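You operate a simulated robot arm through the tools that you are given. There is no shell and no other tool. Be economical: measure what you need, move in short steps, check, and stop when the job is done.

Carry out the task below with a simulated robot arm. There is one attempt and no reset: what you move stays moved.

TASK
Swap the mill's empty canister for the rye and grind it.
Fine: all of it, into the beaker under the spout, none spilt; the empty one goes on the black plate; leave the dial; mill off after.

It is judged by the outcome, as a careful person would: the job done as asked, and still so three seconds after it is handed in. It fails if anything else is knocked over, pushed out of place, dropped, spilled or broken.

THE ROBOT
A 7-joint arm with a two-finger parallel gripper, fixed in place. Base frame: the origin is at the foot of the arm, x ahead of it, y to its left, z up; the work surface is at about z = 0. Lengths are in mm, angles in degrees, forces in N, time in s.
With the tool pointing down near the work surface it reaches from about 240 to 620 mm from the base axis. Its first joint turns from -66.0 to 66.0 degrees. Payload 2.6 kg.
Tool frame: the origin (TCP) lies between the finger pads and is the grasp point; the fingertips stand 30 mm ahead of it; z points along the fingers, y is the line along which they close. The gripper opens to 94 mm. The fingers are 28 mm wide and 10 mm thick; the gripper's body (50 by 96 mm) begins 55 mm behind the TCP.
Orientation is told as [roll, pitch, yaw] about the base's x, y, z axes, in that order, counted from this pose: with the fingers straight down and closing along the base's y, the tool's x points along the base's -x, its y along +y and its z along -z.

THE INTERFACE
- The arm moves only by the tool move_arm. Its argument "rows" is a list of rows, each an object (a shift or turn left out is 0, a gripper value left out holds the last) with "claw": the finger opening in mm, from 0 to 94; "slide": the shift along the tool's x, y, z in mm, a list of three; "angular": the turn, a rotation vector about the tool's x, y, z in rad, a list of three. In form: [{"claw": claw, "slide": [dx, dy, dz], "angular": [ax, ay, az]}, ...]. A call has 1 to 20 rows; each row shifts and turns the commanded pose from where the row before left it, along the tool's axes as they then stand. A row lasts 0.2 s, in which the tool goes at most 50 mm and 8.6 degrees; a call with a longer step from one row to the next is refused whole, and so is a gripper value outside its range. A pose out of reach is approached as far as the arm can. The call stops where the force on the tool passes 40 N (or 10 N more than at its start, if that is more) or the arm is blocked; 0.2 s more then pass. The fingers move at their own pace (about 72 mm/s each) and stop on an object; they squeeze with about 26 N. The grip force told is the motor's: it shows also when the fingers shut on nothing. Time passes only in rows, and 0.2 s behind the last, so rows that do not move let the fingers close. It gives the time, the measured TCP pose, the force on the tool (base axes), the opening and the grip force at its end, in the units of the frame above (readings bear some noise).
- Cameras (640 x 400 px; columns grow to the right, rows downward): "scene" is fixed at [20.3, 418.9, 569.5]; the picture's right is [-0.89, -0.45, 0.00], its down [-0.24, 0.47, -0.85] and it looks along [0.38, -0.76, -0.53] (base axes); focal length 281 px, centre (320, 200). "wrist" rides on the gripper at [-37, 0, -58] in the tool frame; the picture's right is [0.00, -1.00, 0.00], its down [0.97, 0.00, -0.24] and it looks along [0.24, 0.00, 0.97] (tool axes); focal length 218 px, centre (320, 200).
- camera(camera): a new picture of that camera. No time passes.
- locate(camera, pixels): for up to 12 pixels [column, row] of the newest picture of that camera ("zoom" is the newest enlarged one), the place [x, y, z] in the base frame of the surface seen there, good to about 2 mm. No time passes.
- enlarge(camera, box): a new picture of the part [left, top, right, bottom] of that camera's present view, enlarged. No time passes.
- finish_job(): hands the job in; it is judged then, once.

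Work in short steps. Measure before you move; look again where a grasp or a placing could have gone wrong, and mend it. You have 80 turns and 38 pictures in all, the two below and enlarged ones among them. Open the gripper and draw the arm clear of the work before you hand the job in, unless the task says otherwise; then end with one line.

The tools are called after "Request:" by a JSON object that holds its "api" and its "payload". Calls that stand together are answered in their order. move_arm: Moves the arm, as the interface text tells. Its arguments: {"type":"object","properties":{"rows":{"type":"array","items":{"type":"object","properties":{"claw":{"type":"number"},"slide":{"type":"array","items":{"type":"number"}},"angular":{"type":"array","items":{"type":"number"}}}}}},"required":["rows"]} The other tools are called the same way: camera (camera) takes a picture; locate (camera, pixels) gives the place of the surface under pixels of a picture; enlarge (camera, box) takes an enlarged picture of a part of a camera's view; finish_job () hands the job in.

At the start:

```text
time_s: 0.0
eef_pos: [347.9, 96.7, 427.7]
tcp_rot: [0.1, -0.1, 0.0]
contact_force: [-0.8, -0.3, 0.1]
gripper_width: 93.9
finger_force: 0.1
```

scene: 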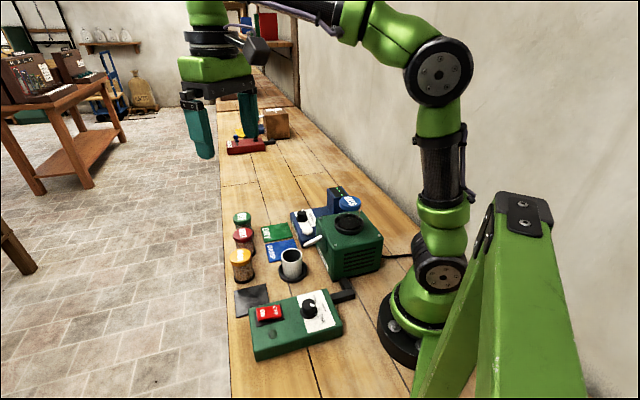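
wrist: 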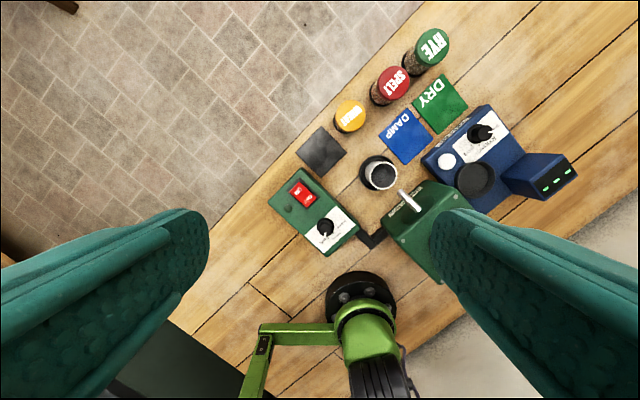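

The pictures show jars (rye green at wrist 430,45), two pads, a green mill, a blue device and a control box. I enlarge for detail.

Request:
{"api": "enlarge", "payload": {"camera": "scene", "box": [220, 180, 400, 292]}}

Request:
{"api": "enlarge", "payload": {"camera": "wrist", "box": [260, 20, 600, 260]}}

Request:
{"api": "enlarge", "payload": {"camera": "scene", "box": [220, 270, 370, 370]}}

```text
3.56 times, centred on (310, 236) of scene
```

zoom: 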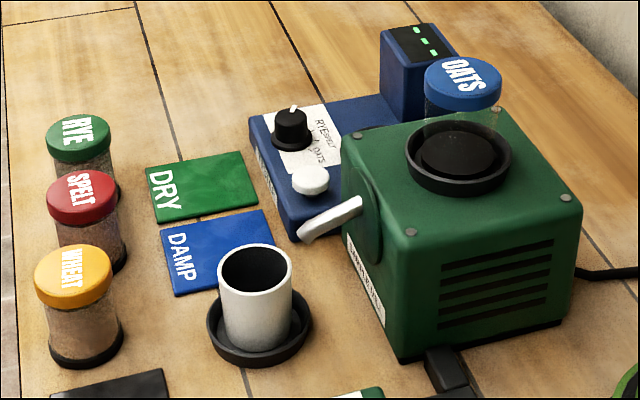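

```text
1.67 times, centred on (430, 140) of wrist
```

zoom: 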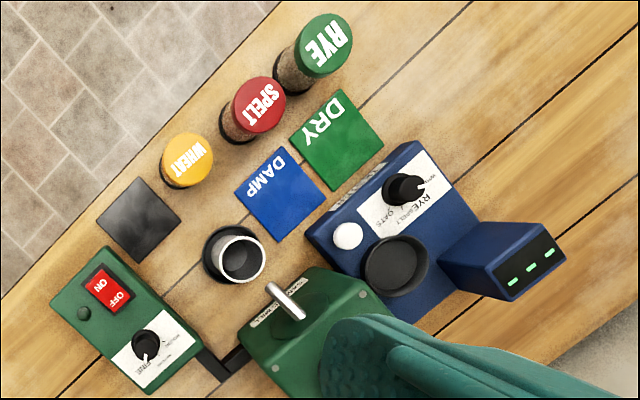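

```text
4.00 times, centred on (295, 320) of scene
```

zoom: 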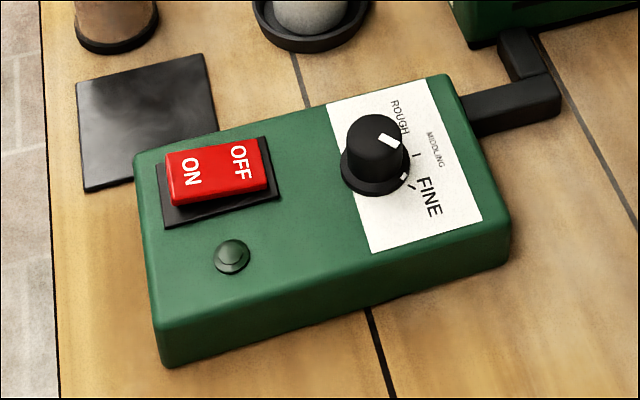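

I measure the main points from the scene picture.

Request:
{"api": "enlarge", "payload": {"camera": "scene", "box": [270, 180, 390, 255]}}

Request:
{"api": "locate", "payload": {"camera": "scene", "pixels": [[242, 217], [242, 233], [350, 202], [349, 224], [335, 217], [307, 243], [319, 236], [292, 254], [250, 298], [268, 312], [310, 308], [304, 214]]}}

Request:
{"api": "locate", "payload": {"camera": "wrist", "pixels": [[435, 42], [393, 82], [350, 116], [379, 174], [408, 197], [416, 209], [473, 179], [322, 151], [303, 193], [326, 227], [288, 208], [447, 160]]}}

```text
5.33 times, centred on (330, 218) of scene
```

zoom: 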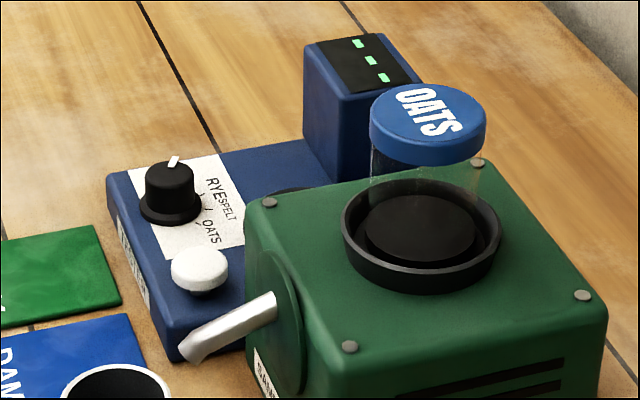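

```text
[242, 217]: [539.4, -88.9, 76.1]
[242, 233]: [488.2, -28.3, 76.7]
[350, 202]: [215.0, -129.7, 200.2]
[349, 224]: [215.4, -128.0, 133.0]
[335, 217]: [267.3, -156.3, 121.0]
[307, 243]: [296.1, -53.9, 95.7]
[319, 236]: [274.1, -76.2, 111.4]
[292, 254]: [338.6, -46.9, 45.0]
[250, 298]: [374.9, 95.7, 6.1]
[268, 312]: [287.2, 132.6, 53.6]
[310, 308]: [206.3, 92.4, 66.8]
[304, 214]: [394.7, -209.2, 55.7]
```

```text
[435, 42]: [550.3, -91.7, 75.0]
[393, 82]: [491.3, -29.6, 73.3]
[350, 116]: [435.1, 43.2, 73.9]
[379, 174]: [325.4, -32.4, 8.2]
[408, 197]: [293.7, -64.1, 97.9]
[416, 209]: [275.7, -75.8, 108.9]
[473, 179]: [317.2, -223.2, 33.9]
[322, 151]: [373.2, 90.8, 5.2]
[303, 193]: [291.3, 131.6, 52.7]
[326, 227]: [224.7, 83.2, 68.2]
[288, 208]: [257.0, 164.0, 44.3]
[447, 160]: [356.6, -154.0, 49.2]
```

The OATS canister sits in the mill's seat at (215,-130), top z 200. I move to get a close view of the control box dial.

Request:
{"api": "move_arm", "payload": {"rows": [{"slide": [20, 1, 32]}, {"slide": [20, 1, 32]}, {"slide": [20, 1, 32]}, {"slide": [18, 0, 32]}, {}]}}

Request:
{"api": "camera", "payload": {"camera": "wrist"}}

Request:
{"api": "camera", "payload": {"camera": "scene"}}

```text
time_s: 1.2
eef_pos: [269.2, 97.8, 298.6]
tcp_rot: [0.0, -0.1, 0.0]
contact_force: [0.5, 0.3, 0.8]
gripper_width: 94.1
finger_force: 0.0
```

```text
31 pictures are left
```

wrist: 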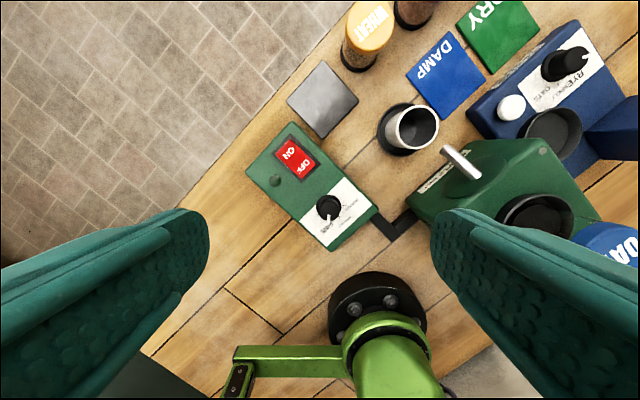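

```text
30 pictures are left
```

scene: 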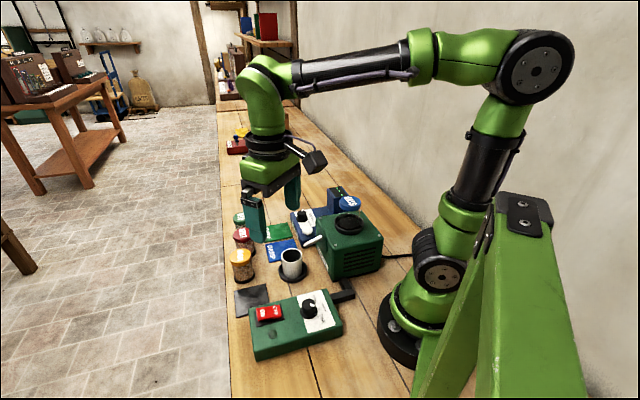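

Here the ring (535,215) and OATS lid (610,245) look offset; I locate them and zoom in on the dial.

Request:
{"api": "enlarge", "payload": {"camera": "wrist", "box": [240, 110, 400, 260]}}

Request:
{"api": "locate", "payload": {"camera": "wrist", "pixels": [[535, 215], [536, 197], [505, 215], [610, 240], [584, 232], [530, 170], [415, 105], [438, 126], [330, 205], [327, 218], [290, 150], [305, 168]]}}

Request:
{"api": "enlarge", "payload": {"camera": "wrist", "box": [370, 90, 640, 270]}}

```text
2.67 times, centred on (320, 185) of wrist
```

zoom: 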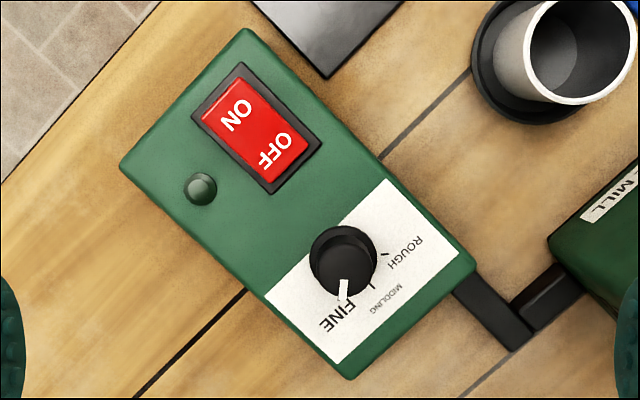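

```text
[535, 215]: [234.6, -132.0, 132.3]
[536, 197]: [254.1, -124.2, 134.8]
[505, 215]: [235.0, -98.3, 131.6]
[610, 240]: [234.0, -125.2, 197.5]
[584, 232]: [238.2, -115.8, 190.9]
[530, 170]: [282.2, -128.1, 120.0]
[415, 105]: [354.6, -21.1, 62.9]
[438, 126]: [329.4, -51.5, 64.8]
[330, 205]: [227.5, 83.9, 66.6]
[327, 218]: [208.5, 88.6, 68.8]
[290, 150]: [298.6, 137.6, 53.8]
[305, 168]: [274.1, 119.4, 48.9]
```

```text
2.22 times, centred on (505, 180) of wrist
```

zoom: 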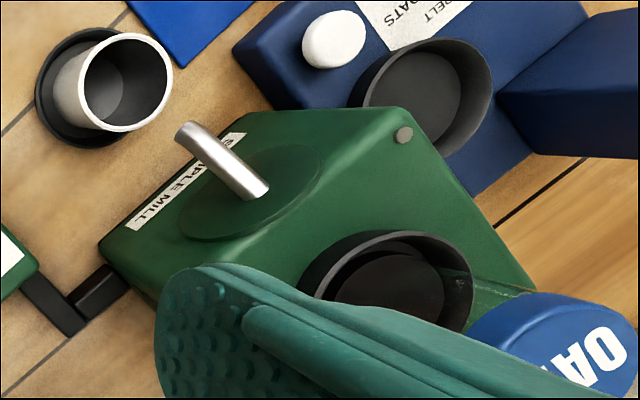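

The dial already points at FINE and the switch is OFF. I go above the OATS canister with yaw -45 (closing direction along base (1,1)).

Request:
{"api": "move_arm", "payload": {"rows": [{"slide": [7, -38, 1]}, {"slide": [8, -38, 1]}, {"slide": [8, -38, 1]}, {"slide": [8, -38, 1]}, {"slide": [8, -38, 1]}, {"slide": [8, -38, 1]}, {"angular": [0, 0, 0.131]}, {"angular": [0, 0, 0.131]}, {"angular": [0, 0, 0.131]}, {"angular": [0, 0, 0.131]}, {"angular": [0, 0, 0.131]}, {"angular": [0, 0, 0.13]}, {}]}}

Request:
{"api": "camera", "payload": {"camera": "wrist"}}

Request:
{"api": "enlarge", "payload": {"camera": "scene", "box": [220, 170, 400, 300]}}

```text
time_s: 4.0
eef_pos: [224.2, -127.7, 293.2]
tcp_rot: [0.1, 0.1, -45.1]
contact_force: [0.1, 0.2, 0.4]
gripper_width: 94.2
finger_force: 0.1
```

```text
27 pictures are left
```

wrist: 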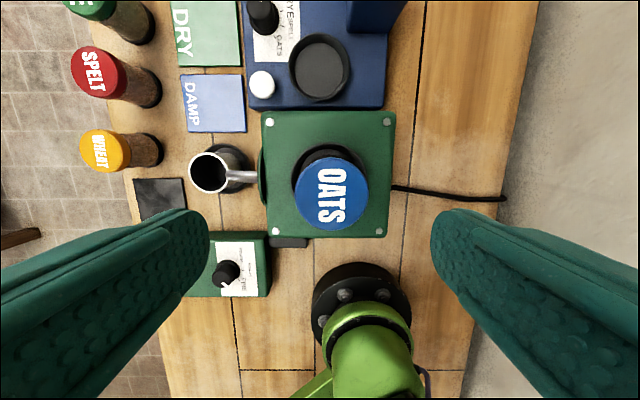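

```text
3.08 times, centred on (310, 235) of scene
```

zoom: 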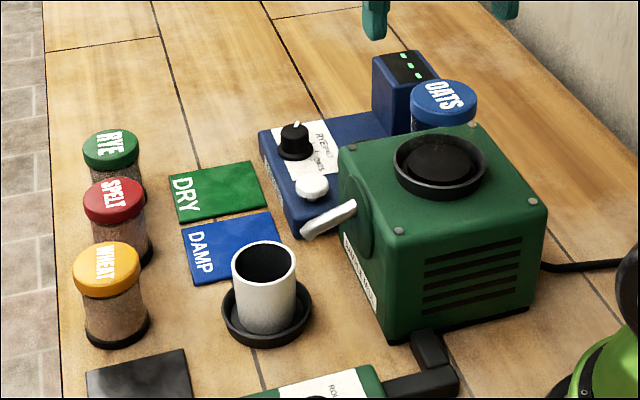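

Lid at pixel (332,194). I locate lid edges, ring edges, spout tip and beaker rim.

Request:
{"api": "locate", "payload": {"camera": "wrist", "pixels": [[299, 192], [366, 192], [332, 161], [332, 226], [293, 175], [320, 148], [230, 175], [240, 176], [190, 173], [227, 165], [206, 154], [208, 191]]}}

Request:
{"api": "enlarge", "payload": {"camera": "wrist", "box": [170, 110, 410, 250]}}

```text
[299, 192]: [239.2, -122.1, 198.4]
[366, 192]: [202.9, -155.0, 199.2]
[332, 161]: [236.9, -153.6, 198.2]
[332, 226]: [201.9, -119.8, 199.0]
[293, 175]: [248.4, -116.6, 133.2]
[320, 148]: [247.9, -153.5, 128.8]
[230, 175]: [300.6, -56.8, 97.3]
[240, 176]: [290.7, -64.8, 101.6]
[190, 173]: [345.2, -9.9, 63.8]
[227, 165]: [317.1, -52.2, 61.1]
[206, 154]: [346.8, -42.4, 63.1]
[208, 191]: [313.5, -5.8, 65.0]
```

```text
2.67 times, centred on (290, 180) of wrist
```

zoom: 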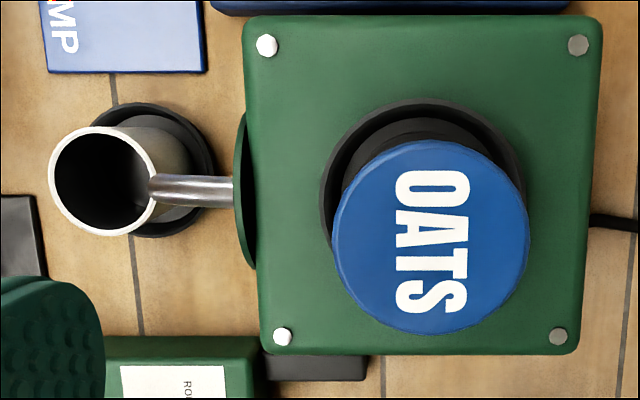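

Canister centre is about (220,-137.5), lid top 199, ring top 133. I align and lower the open fingers to TCP z≈174.

Request:
{"api": "move_arm", "payload": {"rows": [{"slide": [-4, -9.5, 0]}, {"slide": [0, 0, 25]}, {"slide": [0, 0, 25]}, {"slide": [0, 0, 25]}, {"slide": [0, 0, 22]}, {"slide": [0, 0, 22]}, {}]}}

Request:
{"api": "camera", "payload": {"camera": "wrist"}}

```text
time_s: 5.6
eef_pos: [220.5, -135.7, 174.0]
tcp_rot: [0.1, -0.1, -45.0]
contact_force: [0.0, -0.4, 0.0]
gripper_width: 93.9
finger_force: 0.1
```

```text
24 pictures are left
```

wrist: 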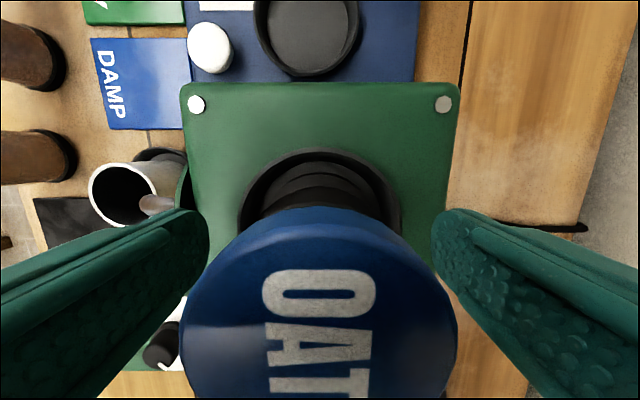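

The lid is centred between the fingers (col ~319). Close.

Request:
{"api": "move_arm", "payload": {"rows": [{"claw": 40}, {"claw": 40}, {"claw": 40}, {"claw": 40}]}}

```text
time_s: 6.6
eef_pos: [219.9, -135.4, 174.0]
tcp_rot: [0.1, 0.0, -45.1]
contact_force: [-0.7, -0.4, 0.2]
gripper_width: 54.1
finger_force: 26.2
```

Gripped at 54 mm with 26 N. Lift gently.

Request:
{"api": "move_arm", "payload": {"rows": [{"slide": [0, 0, -10]}, {"slide": [0, 0, -15]}, {"slide": [0, 0, -20]}, {"slide": [0, 0, -25]}, {}]}}

Request:
{"api": "camera", "payload": {"camera": "scene"}}

```text
time_s: 7.8
eef_pos: [220.7, -135.8, 243.2]
tcp_rot: [0.2, -0.1, -45.1]
contact_force: [0.4, -0.1, -2.9]
gripper_width: 52.7
finger_force: 25.8
```

```text
23 pictures are left
```

scene: 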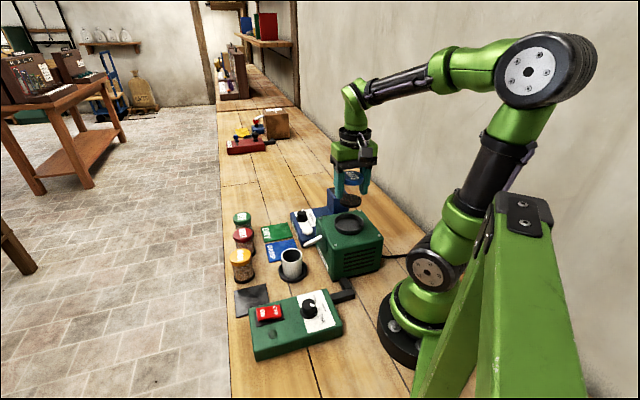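

Lifted cleanly. Locate the black plate's corners and nearby things.

Request:
{"api": "locate", "payload": {"camera": "scene", "pixels": [[236, 292], [265, 285], [268, 301], [237, 316], [242, 252], [241, 277], [292, 282], [349, 205], [349, 197]]}}

Request:
{"api": "enlarge", "payload": {"camera": "scene", "box": [290, 130, 410, 270]}}

```text
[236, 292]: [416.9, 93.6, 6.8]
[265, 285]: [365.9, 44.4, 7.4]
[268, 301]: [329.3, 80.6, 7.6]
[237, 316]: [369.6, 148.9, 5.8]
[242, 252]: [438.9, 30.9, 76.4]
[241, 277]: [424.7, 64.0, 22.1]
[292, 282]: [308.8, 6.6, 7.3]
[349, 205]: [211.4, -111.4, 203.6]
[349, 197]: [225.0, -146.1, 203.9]
```

```text
2.86 times, centred on (350, 200) of scene
```

zoom: 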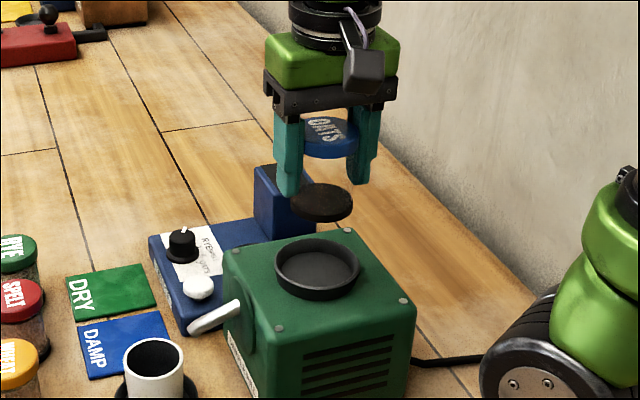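

Carry it at height to above the black plate centre (373,92).

Request:
{"api": "move_arm", "payload": {"rows": [{"slide": [3, 15, 0]}, {"slide": [6, 30, 0]}, {"slide": [6, 32, 0]}, {"slide": [7, 32, 0]}, {"slide": [7, 32, 0]}, {"slide": [7, 32, 0]}, {"slide": [6, 32, 0]}, {"slide": [6, 32, 0]}, {"slide": [5, 20, 0]}, {"slide": [0, 12.4, 0]}, {}]}}

Request:
{"api": "camera", "payload": {"camera": "wrist"}}

```text
time_s: 10.2
eef_pos: [373.8, 89.3, 244.4]
tcp_rot: [0.1, -0.1, -45.0]
contact_force: [0.3, -0.6, -2.9]
gripper_width: 52.6
finger_force: 25.8
```

```text
21 pictures are left
```

wrist: 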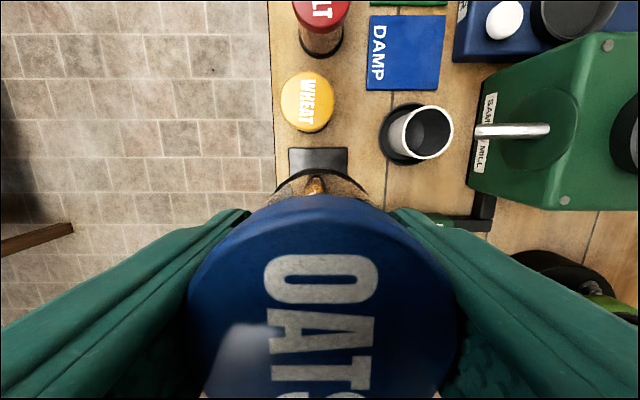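

I locate the visible plate corners (289,149), (348,148) to refine its place.

Request:
{"api": "locate", "payload": {"camera": "wrist", "pixels": [[291, 151], [346, 151], [291, 172], [346, 172], [434, 132], [402, 132], [283, 100], [333, 100]]}}

Request:
{"api": "enlarge", "payload": {"camera": "scene", "box": [220, 240, 360, 330]}}

```text
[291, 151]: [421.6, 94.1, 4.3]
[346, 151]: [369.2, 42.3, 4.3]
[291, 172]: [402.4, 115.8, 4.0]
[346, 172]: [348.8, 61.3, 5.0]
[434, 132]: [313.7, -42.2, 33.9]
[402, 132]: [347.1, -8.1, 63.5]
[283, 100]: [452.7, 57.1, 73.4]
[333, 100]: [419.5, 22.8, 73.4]
```

```text
4.44 times, centred on (290, 285) of scene
```

zoom: 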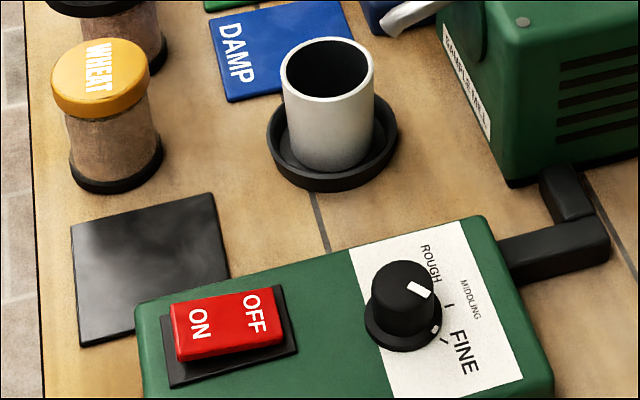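

Plate centre ≈ (370,94). Shift and lower to just above the plate.

Request:
{"api": "move_arm", "payload": {"rows": [{"slide": [6, 0.6, 0]}, {"slide": [0, 0, 30]}, {"slide": [0, 0, 40]}, {"slide": [0, 0, 40]}, {"slide": [0, 0, 35]}, {"slide": [0, 0, 22]}, {"slide": [0, 0, 10]}, {"slide": [0, 0, 5]}, {}]}}

Request:
{"api": "enlarge", "payload": {"camera": "scene", "box": [210, 230, 350, 330]}}

```text
time_s: 12.2
eef_pos: [367.1, 94.4, 63.5]
tcp_rot: [0.1, 0.0, -45.0]
contact_force: [-0.4, 0.1, -2.6]
gripper_width: 52.6
finger_force: 26.4
```

```text
4.00 times, centred on (280, 280) of scene
```

zoom: 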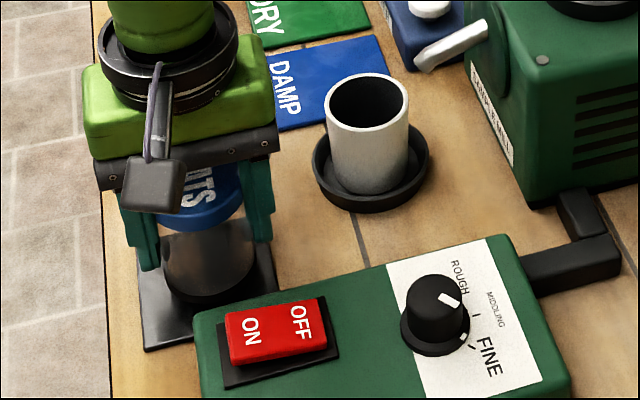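

Jar is over the plate, a few mm above. Lower till touching.

Request:
{"api": "move_arm", "payload": {"rows": [{"slide": [0, 0, 3]}, {"slide": [0, 0, 2]}, {"slide": [0, 0, 1]}, {}]}}

```text
time_s: 13.2
eef_pos: [367.0, 94.3, 56.9]
tcp_rot: [0.1, 0.0, -45.0]
contact_force: [0.1, 0.3, -2.5]
gripper_width: 52.3
finger_force: 26.3
```

Request:
{"api": "move_arm", "payload": {"rows": [{"slide": [0, 0, 1]}, {"slide": [0, 0, 1]}, {}]}}

```text
time_s: 14.0
eef_pos: [368.1, 94.8, 55.9]
tcp_rot: [0.1, 0.0, -45.1]
contact_force: [-4.5, -3.0, 13.1]
gripper_width: 52.7
finger_force: 25.9
```

Contact felt (13 N) at z≈56. Ease up slightly, then open.

Request:
{"api": "move_arm", "payload": {"rows": [{"slide": [0, 0, -0.7]}, {"claw": 70}, {"claw": 80}, {"claw": 80}, {"slide": [0, 0, -20]}, {"slide": [0, 0, -35]}, {"slide": [0, 0, -40]}, {"slide": [0, 0, -40]}, {}]}}

Request:
{"api": "enlarge", "payload": {"camera": "scene", "box": [200, 190, 400, 320]}}

```text
time_s: 16.0
eef_pos: [370.0, 96.6, 192.0]
tcp_rot: [0.1, 0.1, -44.9]
contact_force: [0.1, 0.3, 0.7]
gripper_width: 79.8
finger_force: 0.0
```

```text
3.08 times, centred on (300, 255) of scene
```

zoom: 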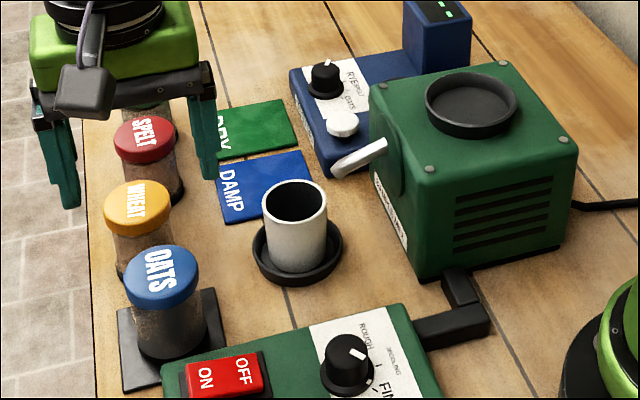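

OATS stands on the plate. Move above the RYE jar near (547,-91).

Request:
{"api": "move_arm", "payload": {"rows": [{"slide": [-15, 0, -20], "claw": 90}, {"slide": [-35, -1, -20]}, {"slide": [-35, -1, 0]}, {"slide": [-35, -1, 0]}, {"slide": [-35, -1, 0]}, {"slide": [-35, -1, 0]}, {"slide": [-35, -1, 0]}, {"slide": [-28, -1, 0]}, {"slide": [-5, -1, 0]}, {}]}}

Request:
{"api": "camera", "payload": {"camera": "wrist"}}

```text
time_s: 18.2
eef_pos: [543.2, -94.2, 231.0]
tcp_rot: [0.1, 0.0, -45.0]
contact_force: [-0.3, -0.6, 0.6]
gripper_width: 89.8
finger_force: 0.1
```

```text
17 pictures are left
```

wrist: 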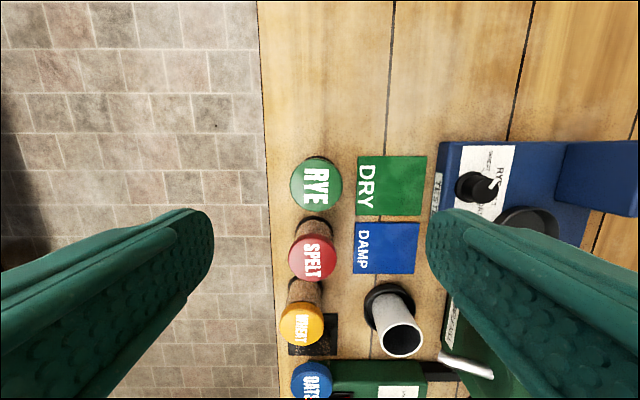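

Request:
{"api": "locate", "payload": {"camera": "wrist", "pixels": [[293, 184], [340, 184], [317, 161], [317, 208], [313, 232]]}}

```text
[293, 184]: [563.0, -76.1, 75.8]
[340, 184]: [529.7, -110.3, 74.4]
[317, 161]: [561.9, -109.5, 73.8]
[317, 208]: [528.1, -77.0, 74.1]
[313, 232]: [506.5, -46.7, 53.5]
```

Rye centre ≈ (545.7,-93.2). Align, descend and grip.

Request:
{"api": "move_arm", "payload": {"rows": [{"slide": [-1, 2.3, 0]}, {"slide": [0, 0, 40]}, {"slide": [0, 0, 40]}, {"slide": [0, 0, 40]}, {"slide": [0, 0, 35]}, {"slide": [0, 0, 20]}, {"slide": [0, 0, 6]}, {}]}}

Request:
{"api": "camera", "payload": {"camera": "wrist"}}

```text
time_s: 20.0
eef_pos: [550.1, -90.8, 48.9]
tcp_rot: [0.2, -0.1, -45.0]
contact_force: [0.5, 0.1, -1.1]
gripper_width: 89.9
finger_force: 0.1
```

```text
16 pictures are left
```

wrist: 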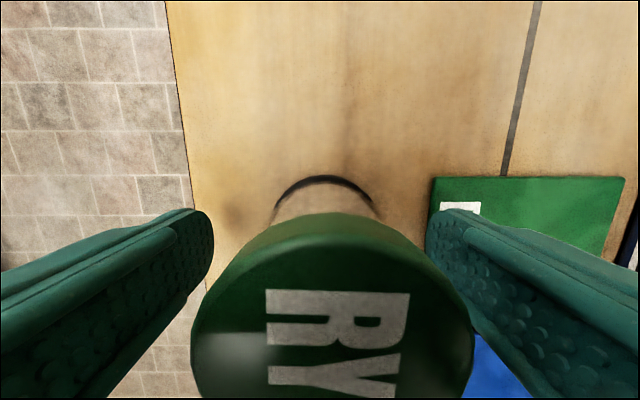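

TCP drifted ~5 mm; correct (jar col 333 vs 320) and close.

Request:
{"api": "move_arm", "payload": {"rows": [{"slide": [1, -4.8, -1.5]}, {}, {"claw": 40}, {"claw": 40}, {"claw": 40}, {"claw": 40}]}}

```text
time_s: 21.4
eef_pos: [544.7, -93.9, 49.9]
tcp_rot: [0.0, -0.1, -44.9]
contact_force: [-0.7, 0.7, 1.5]
gripper_width: 54.5
finger_force: 26.2
```

Gripped. Lift smoothly.

Request:
{"api": "move_arm", "payload": {"rows": [{"slide": [0, 0, -8]}, {"slide": [0, 0, -20]}, {"slide": [0, 0, -30]}, {"slide": [0, 0, -35]}, {"slide": [0, 0, -35]}, {"slide": [0, 0, -35]}, {"slide": [0, 0, -25]}, {"slide": [0, 0, -10]}, {}]}}

Request:
{"api": "enlarge", "payload": {"camera": "scene", "box": [180, 130, 380, 260]}}

```text
time_s: 23.4
eef_pos: [544.3, -94.6, 250.9]
tcp_rot: [0.1, 0.0, -45.0]
contact_force: [0.2, 0.4, -2.4]
gripper_width: 52.6
finger_force: 25.8
```

```text
3.08 times, centred on (280, 195) of scene
```

zoom: 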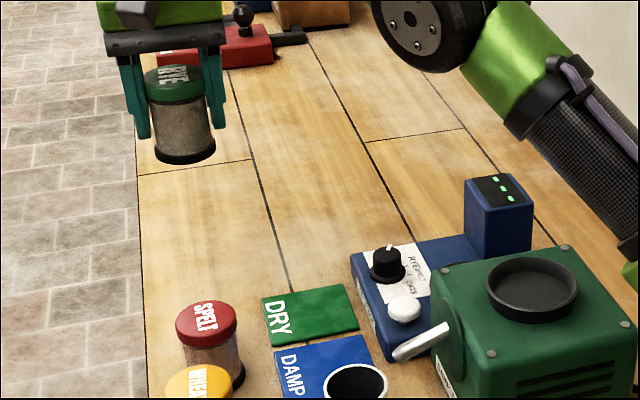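

Rye held. I measure the seat ring rim, now unobstructed, before carrying over.

Request:
{"api": "locate", "payload": {"camera": "zoom", "pixels": [[488, 284], [576, 287], [533, 259], [531, 319], [532, 287], [532, 300], [496, 284], [569, 287], [485, 182]]}}

Request:
{"api": "move_arm", "payload": {"rows": [{"slide": [10, -15, 0]}, {"slide": [20, -26, 0]}, {"slide": [22, -28, 0]}, {"slide": [22, -28, 0]}, {"slide": [22, -28, 0]}, {"slide": [22, -28, 0]}, {"slide": [22, -28, 0]}, {"slide": [22, -28, 0]}, {"slide": [20, -26, 0]}, {"slide": [12, -17, 0]}, {"slide": [6, -7.5, 0]}, {}, {}]}}

Request:
{"api": "camera", "payload": {"camera": "wrist"}}

```text
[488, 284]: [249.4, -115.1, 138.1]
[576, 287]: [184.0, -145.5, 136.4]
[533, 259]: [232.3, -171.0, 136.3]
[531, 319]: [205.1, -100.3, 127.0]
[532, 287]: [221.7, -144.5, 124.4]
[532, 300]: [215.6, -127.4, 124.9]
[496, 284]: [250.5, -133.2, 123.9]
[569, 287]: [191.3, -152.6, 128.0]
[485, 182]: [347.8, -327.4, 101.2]
```

```text
time_s: 26.2
eef_pos: [216.6, -135.2, 246.3]
tcp_rot: [0.1, 0.0, -45.0]
contact_force: [0.3, -0.8, -2.9]
gripper_width: 52.7
finger_force: 26.1
```

```text
14 pictures are left
```

wrist: 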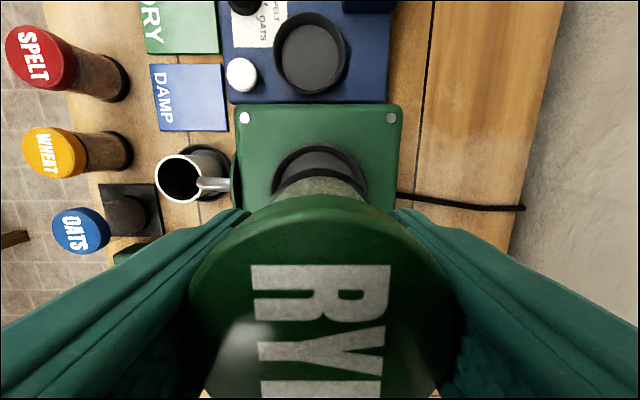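

Ring col ≈320 matches the jar. Adjust to (219.9,-135.4) and lower to just above the seat.

Request:
{"api": "move_arm", "payload": {"rows": [{"slide": [-2.5, 2.2, 0]}, {"slide": [0, 0, 20]}, {"slide": [0, 0, 20]}, {"slide": [0, 0, 10]}, {"slide": [0, 0, 5]}, {}]}}

Request:
{"api": "enlarge", "payload": {"camera": "scene", "box": [290, 160, 410, 260]}}

Request:
{"api": "enlarge", "payload": {"camera": "wrist", "box": [180, 60, 460, 240]}}

```text
time_s: 27.6
eef_pos: [220.2, -137.1, 193.6]
tcp_rot: [0.1, 0.1, -45.0]
contact_force: [-0.2, 0.9, -2.4]
gripper_width: 52.6
finger_force: 25.6
```

```text
4.00 times, centred on (350, 210) of scene
```

zoom: 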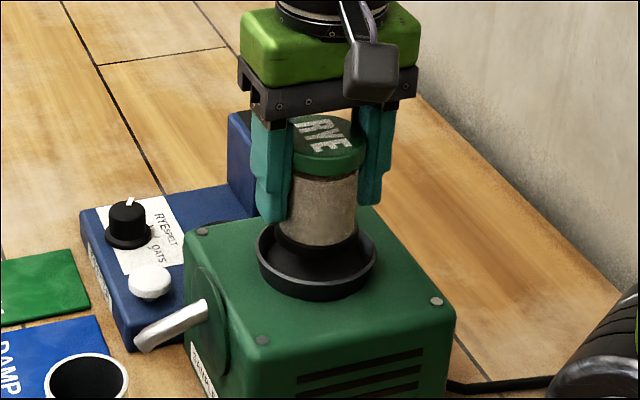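

```text
2.22 times, centred on (320, 150) of wrist
```

zoom: 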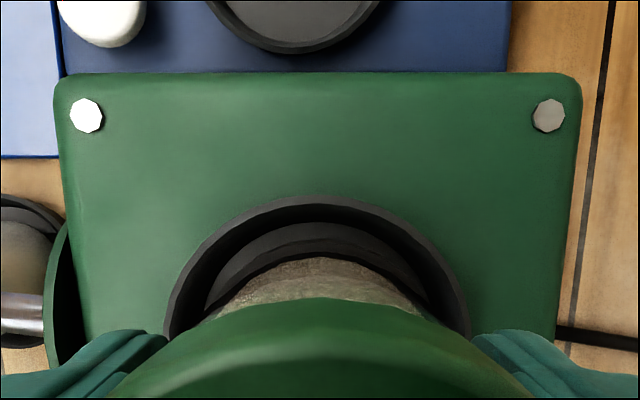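

Well centred. Lower the rest gently.

Request:
{"api": "move_arm", "payload": {"rows": [{"slide": [0, 0, 8]}, {"slide": [0, 0, 5]}, {"slide": [0, 0, 3]}, {"slide": [0, 0, 1]}, {}]}}

```text
time_s: 28.8
eef_pos: [221.4, -137.3, 175.7]
tcp_rot: [0.1, 0.0, -45.1]
contact_force: [-0.4, -0.6, -3.3]
gripper_width: 52.5
finger_force: 25.9
```

Request:
{"api": "move_arm", "payload": {"rows": [{"slide": [0, 0, 1]}, {"slide": [0, 0, 1]}, {}]}}

```text
time_s: 29.6
eef_pos: [221.0, -137.4, 175.1]
tcp_rot: [0.1, 0.0, -45.1]
contact_force: [-0.7, -0.8, -1.2]
gripper_width: 52.6
finger_force: 26.0
```

Request:
{"api": "move_arm", "payload": {"rows": [{"slide": [0, 0, 1]}, {}]}}

```text
time_s: 30.2
eef_pos: [223.1, -137.3, 174.0]
tcp_rot: [0.2, -0.2, -44.9]
contact_force: [-7.0, 5.3, 22.1]
gripper_width: 52.6
finger_force: 26.1
```

Seated (22 N up). Ease off, release and rise.

Request:
{"api": "move_arm", "payload": {"rows": [{"slide": [0, 0, -1]}, {"claw": 70}, {"claw": 86}, {"claw": 86}, {"slide": [0, 0, -20]}, {"slide": [0, 0, -35]}, {"slide": [0, 0, -40]}, {"slide": [0, 0, -25]}, {}]}}

Request:
{"api": "camera", "payload": {"camera": "wrist"}}

Request:
{"api": "enlarge", "payload": {"camera": "scene", "box": [230, 170, 410, 300]}}

```text
time_s: 32.2
eef_pos: [221.6, -135.4, 295.3]
tcp_rot: [0.1, 0.0, -45.0]
contact_force: [-0.5, 0.5, 0.3]
gripper_width: 86.2
finger_force: 0.1
```

```text
11 pictures are left
```

wrist: 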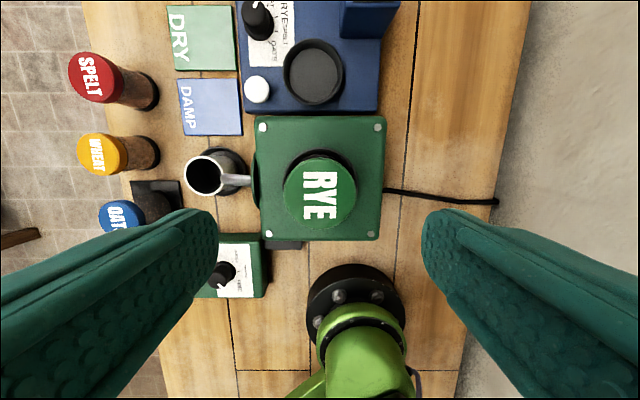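

```text
3.08 times, centred on (320, 235) of scene
```

zoom: 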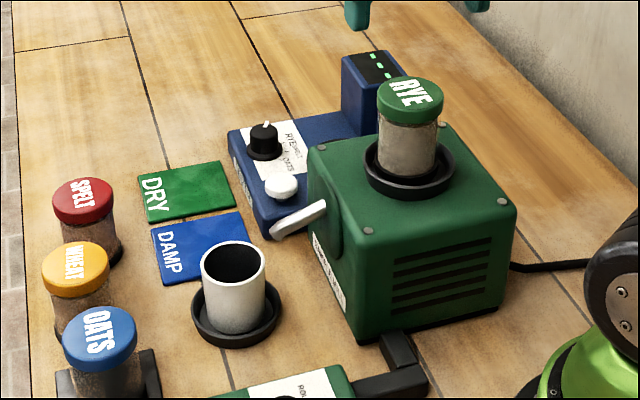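

RYE is seated upright. Next, move above the switch with fingers open to measure the rocker.

Request:
{"api": "move_arm", "payload": {"rows": [{"slide": [20, 34, 0]}, {"slide": [20, 34, 0]}, {"slide": [20, 34, 0]}, {"slide": [20, 34, 0]}, {"slide": [20, 34, 0]}, {"slide": [20, 34, 10]}, {"slide": [21, 34, 30]}, {"slide": [0, 0, 40]}, {"slide": [0, 0, 30]}, {}]}}

Request:
{"api": "camera", "payload": {"camera": "wrist"}}

```text
time_s: 34.4
eef_pos: [291.9, 130.8, 185.2]
tcp_rot: [0.1, 0.0, -45.0]
contact_force: [0.1, -0.4, -0.5]
gripper_width: 85.9
finger_force: 0.0
```

```text
9 pictures are left
```

wrist: 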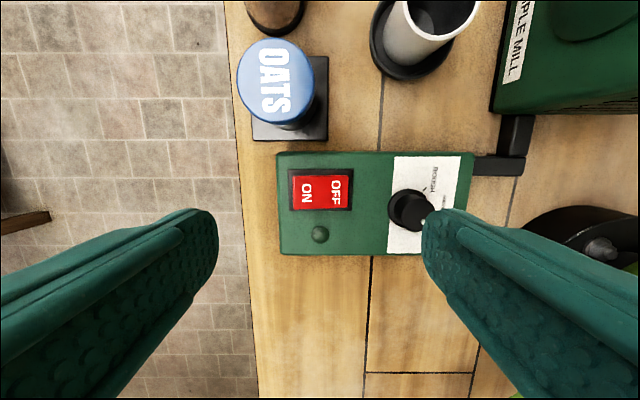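

Request:
{"api": "locate", "payload": {"camera": "wrist", "pixels": [[296, 190], [306, 190], [320, 190], [334, 190], [346, 190], [320, 178], [320, 206], [291, 190], [320, 234], [284, 190]]}}

```text
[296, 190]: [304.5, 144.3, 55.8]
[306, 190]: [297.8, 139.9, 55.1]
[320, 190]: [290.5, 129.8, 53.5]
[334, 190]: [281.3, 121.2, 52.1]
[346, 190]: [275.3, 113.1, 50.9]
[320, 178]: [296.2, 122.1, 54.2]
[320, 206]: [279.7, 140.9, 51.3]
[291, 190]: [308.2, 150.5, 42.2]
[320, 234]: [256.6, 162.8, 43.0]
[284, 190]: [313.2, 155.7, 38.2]
```

Rocker spans (304,144,56) ON-end to (275,113,51). Close the fingers, go over the ON end and down to just above it.

Request:
{"api": "move_arm", "payload": {"rows": [{"claw": 0}, {"slide": [1, 13.3, 30], "claw": 0}, {"slide": [0, 0, 40]}, {"slide": [0, 0, 20]}, {"slide": [0, 0, 4]}, {}]}}

```text
time_s: 35.8
eef_pos: [300.0, 140.9, 89.4]
tcp_rot: [0.1, 0.0, -45.0]
contact_force: [0.5, -0.6, -0.3]
gripper_width: 0.1
finger_force: 25.9
```

Press the ON end down in small steps.

Request:
{"api": "move_arm", "payload": {"rows": [{"slide": [0, 0, 2]}, {"slide": [0, 0, 1.5]}, {"slide": [0, 0, 1.5]}, {"slide": [0, 0, 1.5]}, {"slide": [0, 0, 1]}]}}

Request:
{"api": "enlarge", "payload": {"camera": "scene", "box": [220, 190, 400, 350]}}

```text
time_s: 37.0
eef_pos: [299.5, 141.0, 83.1]
tcp_rot: [0.1, 0.1, -45.0]
contact_force: [-0.4, 0.1, 0.8]
gripper_width: 0.0
finger_force: 25.8
```

```text
2.50 times, centred on (310, 270) of scene
```

zoom: 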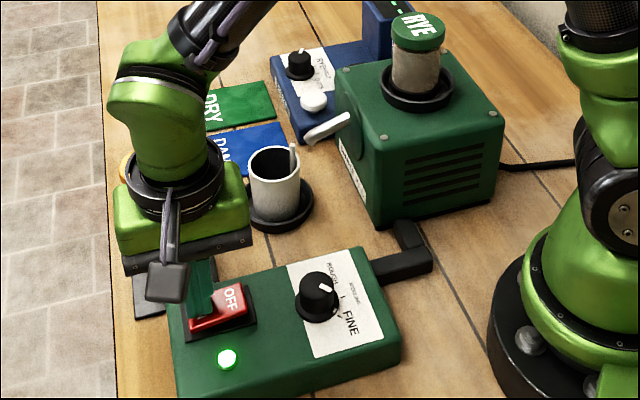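

The mill is on: lamp lit and the stream falls into the beaker (293,160). Lift off the rocker and shift over the OFF end while it grinds.

Request:
{"api": "move_arm", "payload": {"rows": [{"slide": [0, 0, -10]}, {"slide": [0, 0, -5]}, {"slide": [0, -15, 0]}, {"slide": [0, -14, 0]}, {}, {}, {}, {}, {}, {}, {}, {}, {}, {}, {}]}}

Request:
{"api": "enlarge", "payload": {"camera": "scene", "box": [220, 190, 400, 350]}}

```text
time_s: 40.2
eef_pos: [279.4, 120.8, 96.1]
tcp_rot: [0.2, 0.0, -45.1]
contact_force: [-0.1, -0.1, -0.5]
gripper_width: 0.0
finger_force: 26.1
```

```text
2.50 times, centred on (310, 270) of scene
```

zoom: 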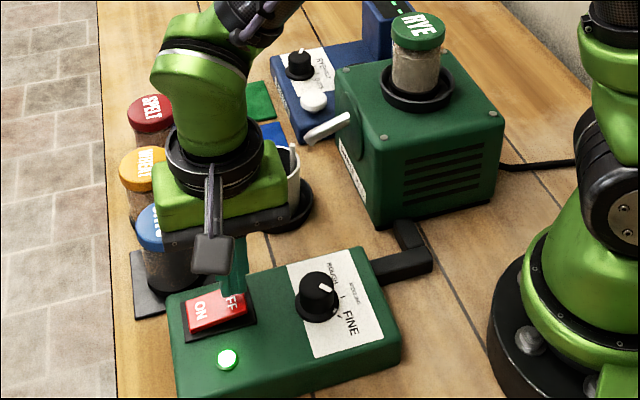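

Grain level has fallen a bit (clear glass under the lid). Wait about 8 s more.

Request:
{"api": "move_arm", "payload": {"rows": [{}, {}, {}, {}, {}, {}, {}, {}, {}, {}, {}, {}, {}, {}, {}, {}, {}, {}, {}, {}]}}

Request:
{"api": "move_arm", "payload": {"rows": [{}, {}, {}, {}, {}, {}, {}, {}, {}, {}, {}, {}, {}, {}, {}, {}, {}, {}, {}, {}]}}

Request:
{"api": "enlarge", "payload": {"camera": "scene", "box": [270, 180, 390, 280]}}

```text
time_s: 44.4
eef_pos: [279.5, 120.4, 97.2]
tcp_rot: [0.1, 0.0, -44.9]
contact_force: [0.5, 0.6, 0.8]
gripper_width: 0.1
finger_force: 25.7
```

```text
time_s: 48.6
eef_pos: [278.3, 120.8, 97.0]
tcp_rot: [0.1, 0.1, -45.0]
contact_force: [-0.2, 0.1, -0.1]
gripper_width: 0.0
finger_force: 25.7
```

```text
4.00 times, centred on (330, 230) of scene
```

zoom: 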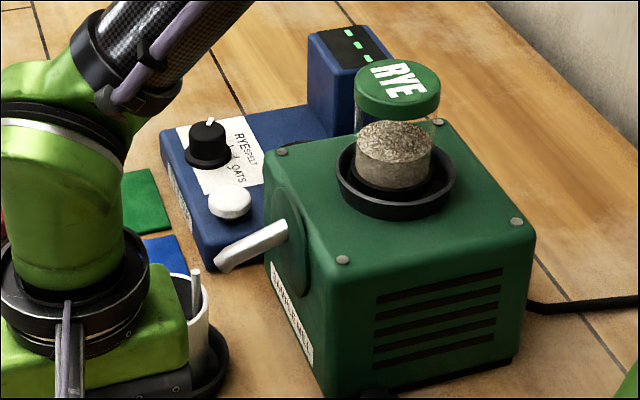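

About half ground after 12 s, no spill. Wait about 12 s more.

Request:
{"api": "move_arm", "payload": {"rows": [{}, {}, {}, {}, {}, {}, {}, {}, {}, {}, {}, {}, {}, {}, {}, {}, {}, {}, {}, {}]}}

Request:
{"api": "move_arm", "payload": {"rows": [{}, {}, {}, {}, {}, {}, {}, {}, {}, {}, {}, {}, {}, {}, {}, {}, {}, {}, {}, {}]}}

Request:
{"api": "move_arm", "payload": {"rows": [{}, {}, {}, {}, {}, {}, {}, {}, {}, {}, {}, {}, {}, {}, {}, {}, {}, {}, {}, {}]}}

Request:
{"api": "enlarge", "payload": {"camera": "scene", "box": [270, 180, 390, 280]}}

```text
time_s: 52.8
eef_pos: [278.2, 120.7, 96.7]
tcp_rot: [0.2, 0.0, -45.0]
contact_force: [0.4, -0.5, -0.8]
gripper_width: 0.1
finger_force: 26.1
```

```text
time_s: 57.0
eef_pos: [279.9, 120.8, 96.3]
tcp_rot: [0.1, 0.0, -45.0]
contact_force: [0.2, -0.3, 0.1]
gripper_width: 0.3
finger_force: 25.7
```

```text
time_s: 61.2
eef_pos: [279.1, 122.0, 96.7]
tcp_rot: [0.0, 0.1, -45.0]
contact_force: [0.9, -0.2, 0.9]
gripper_width: 0.2
finger_force: 25.8
```

```text
4.00 times, centred on (330, 230) of scene
```

zoom: 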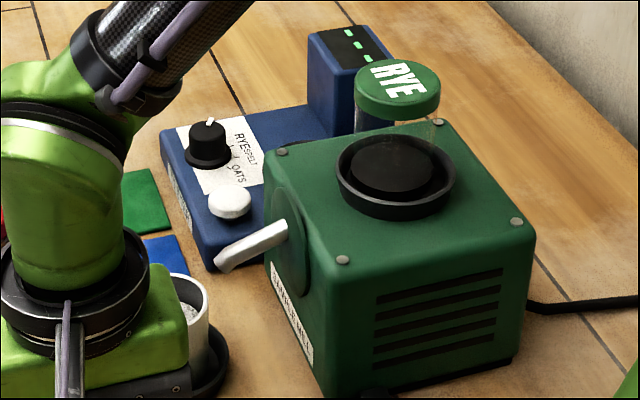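

The canister is empty and the stream has stopped. Press the OFF end.

Request:
{"api": "move_arm", "payload": {"rows": [{"slide": [0, -2, 6]}, {"slide": [0, 0, 2]}, {"slide": [0, 0, 1.5]}, {"slide": [0, 0, 1.5]}, {"slide": [0, 0, 1.5]}, {"slide": [0, 0, 1]}, {}]}}

Request:
{"api": "enlarge", "payload": {"camera": "scene", "box": [220, 240, 350, 350]}}

```text
time_s: 62.8
eef_pos: [278.1, 119.1, 84.9]
tcp_rot: [0.0, 0.0, -45.0]
contact_force: [-1.4, -0.6, 0.3]
gripper_width: 0.2
finger_force: 26.5
```

```text
3.64 times, centred on (285, 295) of scene
```

zoom: 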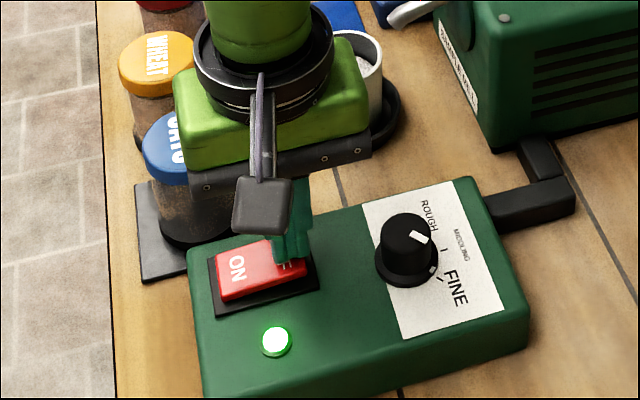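

Lamp still lit; press about 3 mm further, then rise and clear.

Request:
{"api": "move_arm", "payload": {"rows": [{"slide": [0, 0, 1]}, {"slide": [0, 0, 1]}, {"slide": [0, 0, 1]}, {}]}}

Request:
{"api": "move_arm", "payload": {"rows": [{"slide": [0, 0, -15]}, {"slide": [0, 0, -30]}, {"slide": [0, 0, -40]}, {"slide": [0, 0, -45]}, {"slide": [0, 0, -45]}, {"slide": [0, 0, -45], "claw": 90}, {"claw": 90}, {}, {}]}}

Request:
{"api": "camera", "payload": {"camera": "scene"}}

```text
time_s: 63.8
eef_pos: [277.4, 118.8, 81.5]
tcp_rot: [0.2, 0.1, -45.0]
contact_force: [0.2, -0.5, 2.4]
gripper_width: 0.0
finger_force: 26.3
```

```text
time_s: 65.8
eef_pos: [279.6, 119.6, 303.1]
tcp_rot: [0.2, 0.0, -44.9]
contact_force: [-0.9, 0.4, 0.2]
gripper_width: 90.1
finger_force: 0.1
```

```text
3 pictures are left
```

scene: 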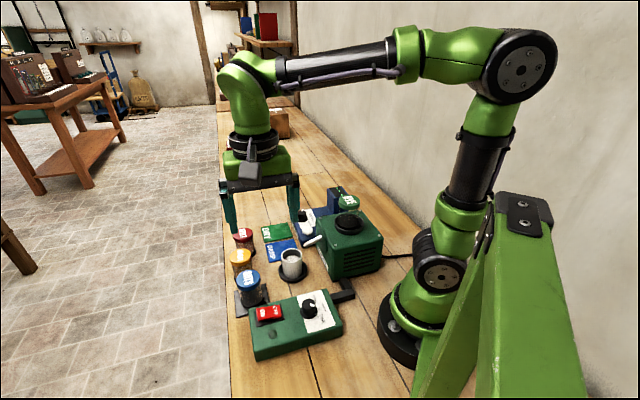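

The lamp now looks dark. I check closely for the switch, dial, beaker and spills.

Request:
{"api": "enlarge", "payload": {"camera": "scene", "box": [225, 225, 385, 355]}}

```text
3.08 times, centred on (305, 290) of scene
```

zoom: 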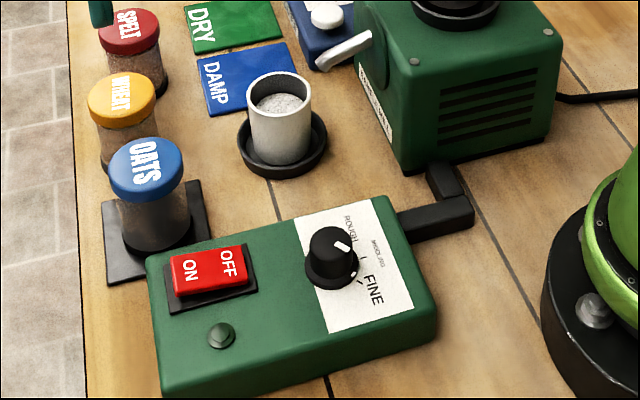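

The mill is off, the meal is in the beaker with no spill, OATS is on the plate, the dial is untouched and the arm is clear.

Request:
{"api": "finish_job", "payload": {}}

```text
The job is handed in.
```

The rye canister replaced the empty one in the mill, and all of it was ground at FINE into the beaker with no spill visible. The empty canister is on the black plate, the dial was left alone and the mill is off.
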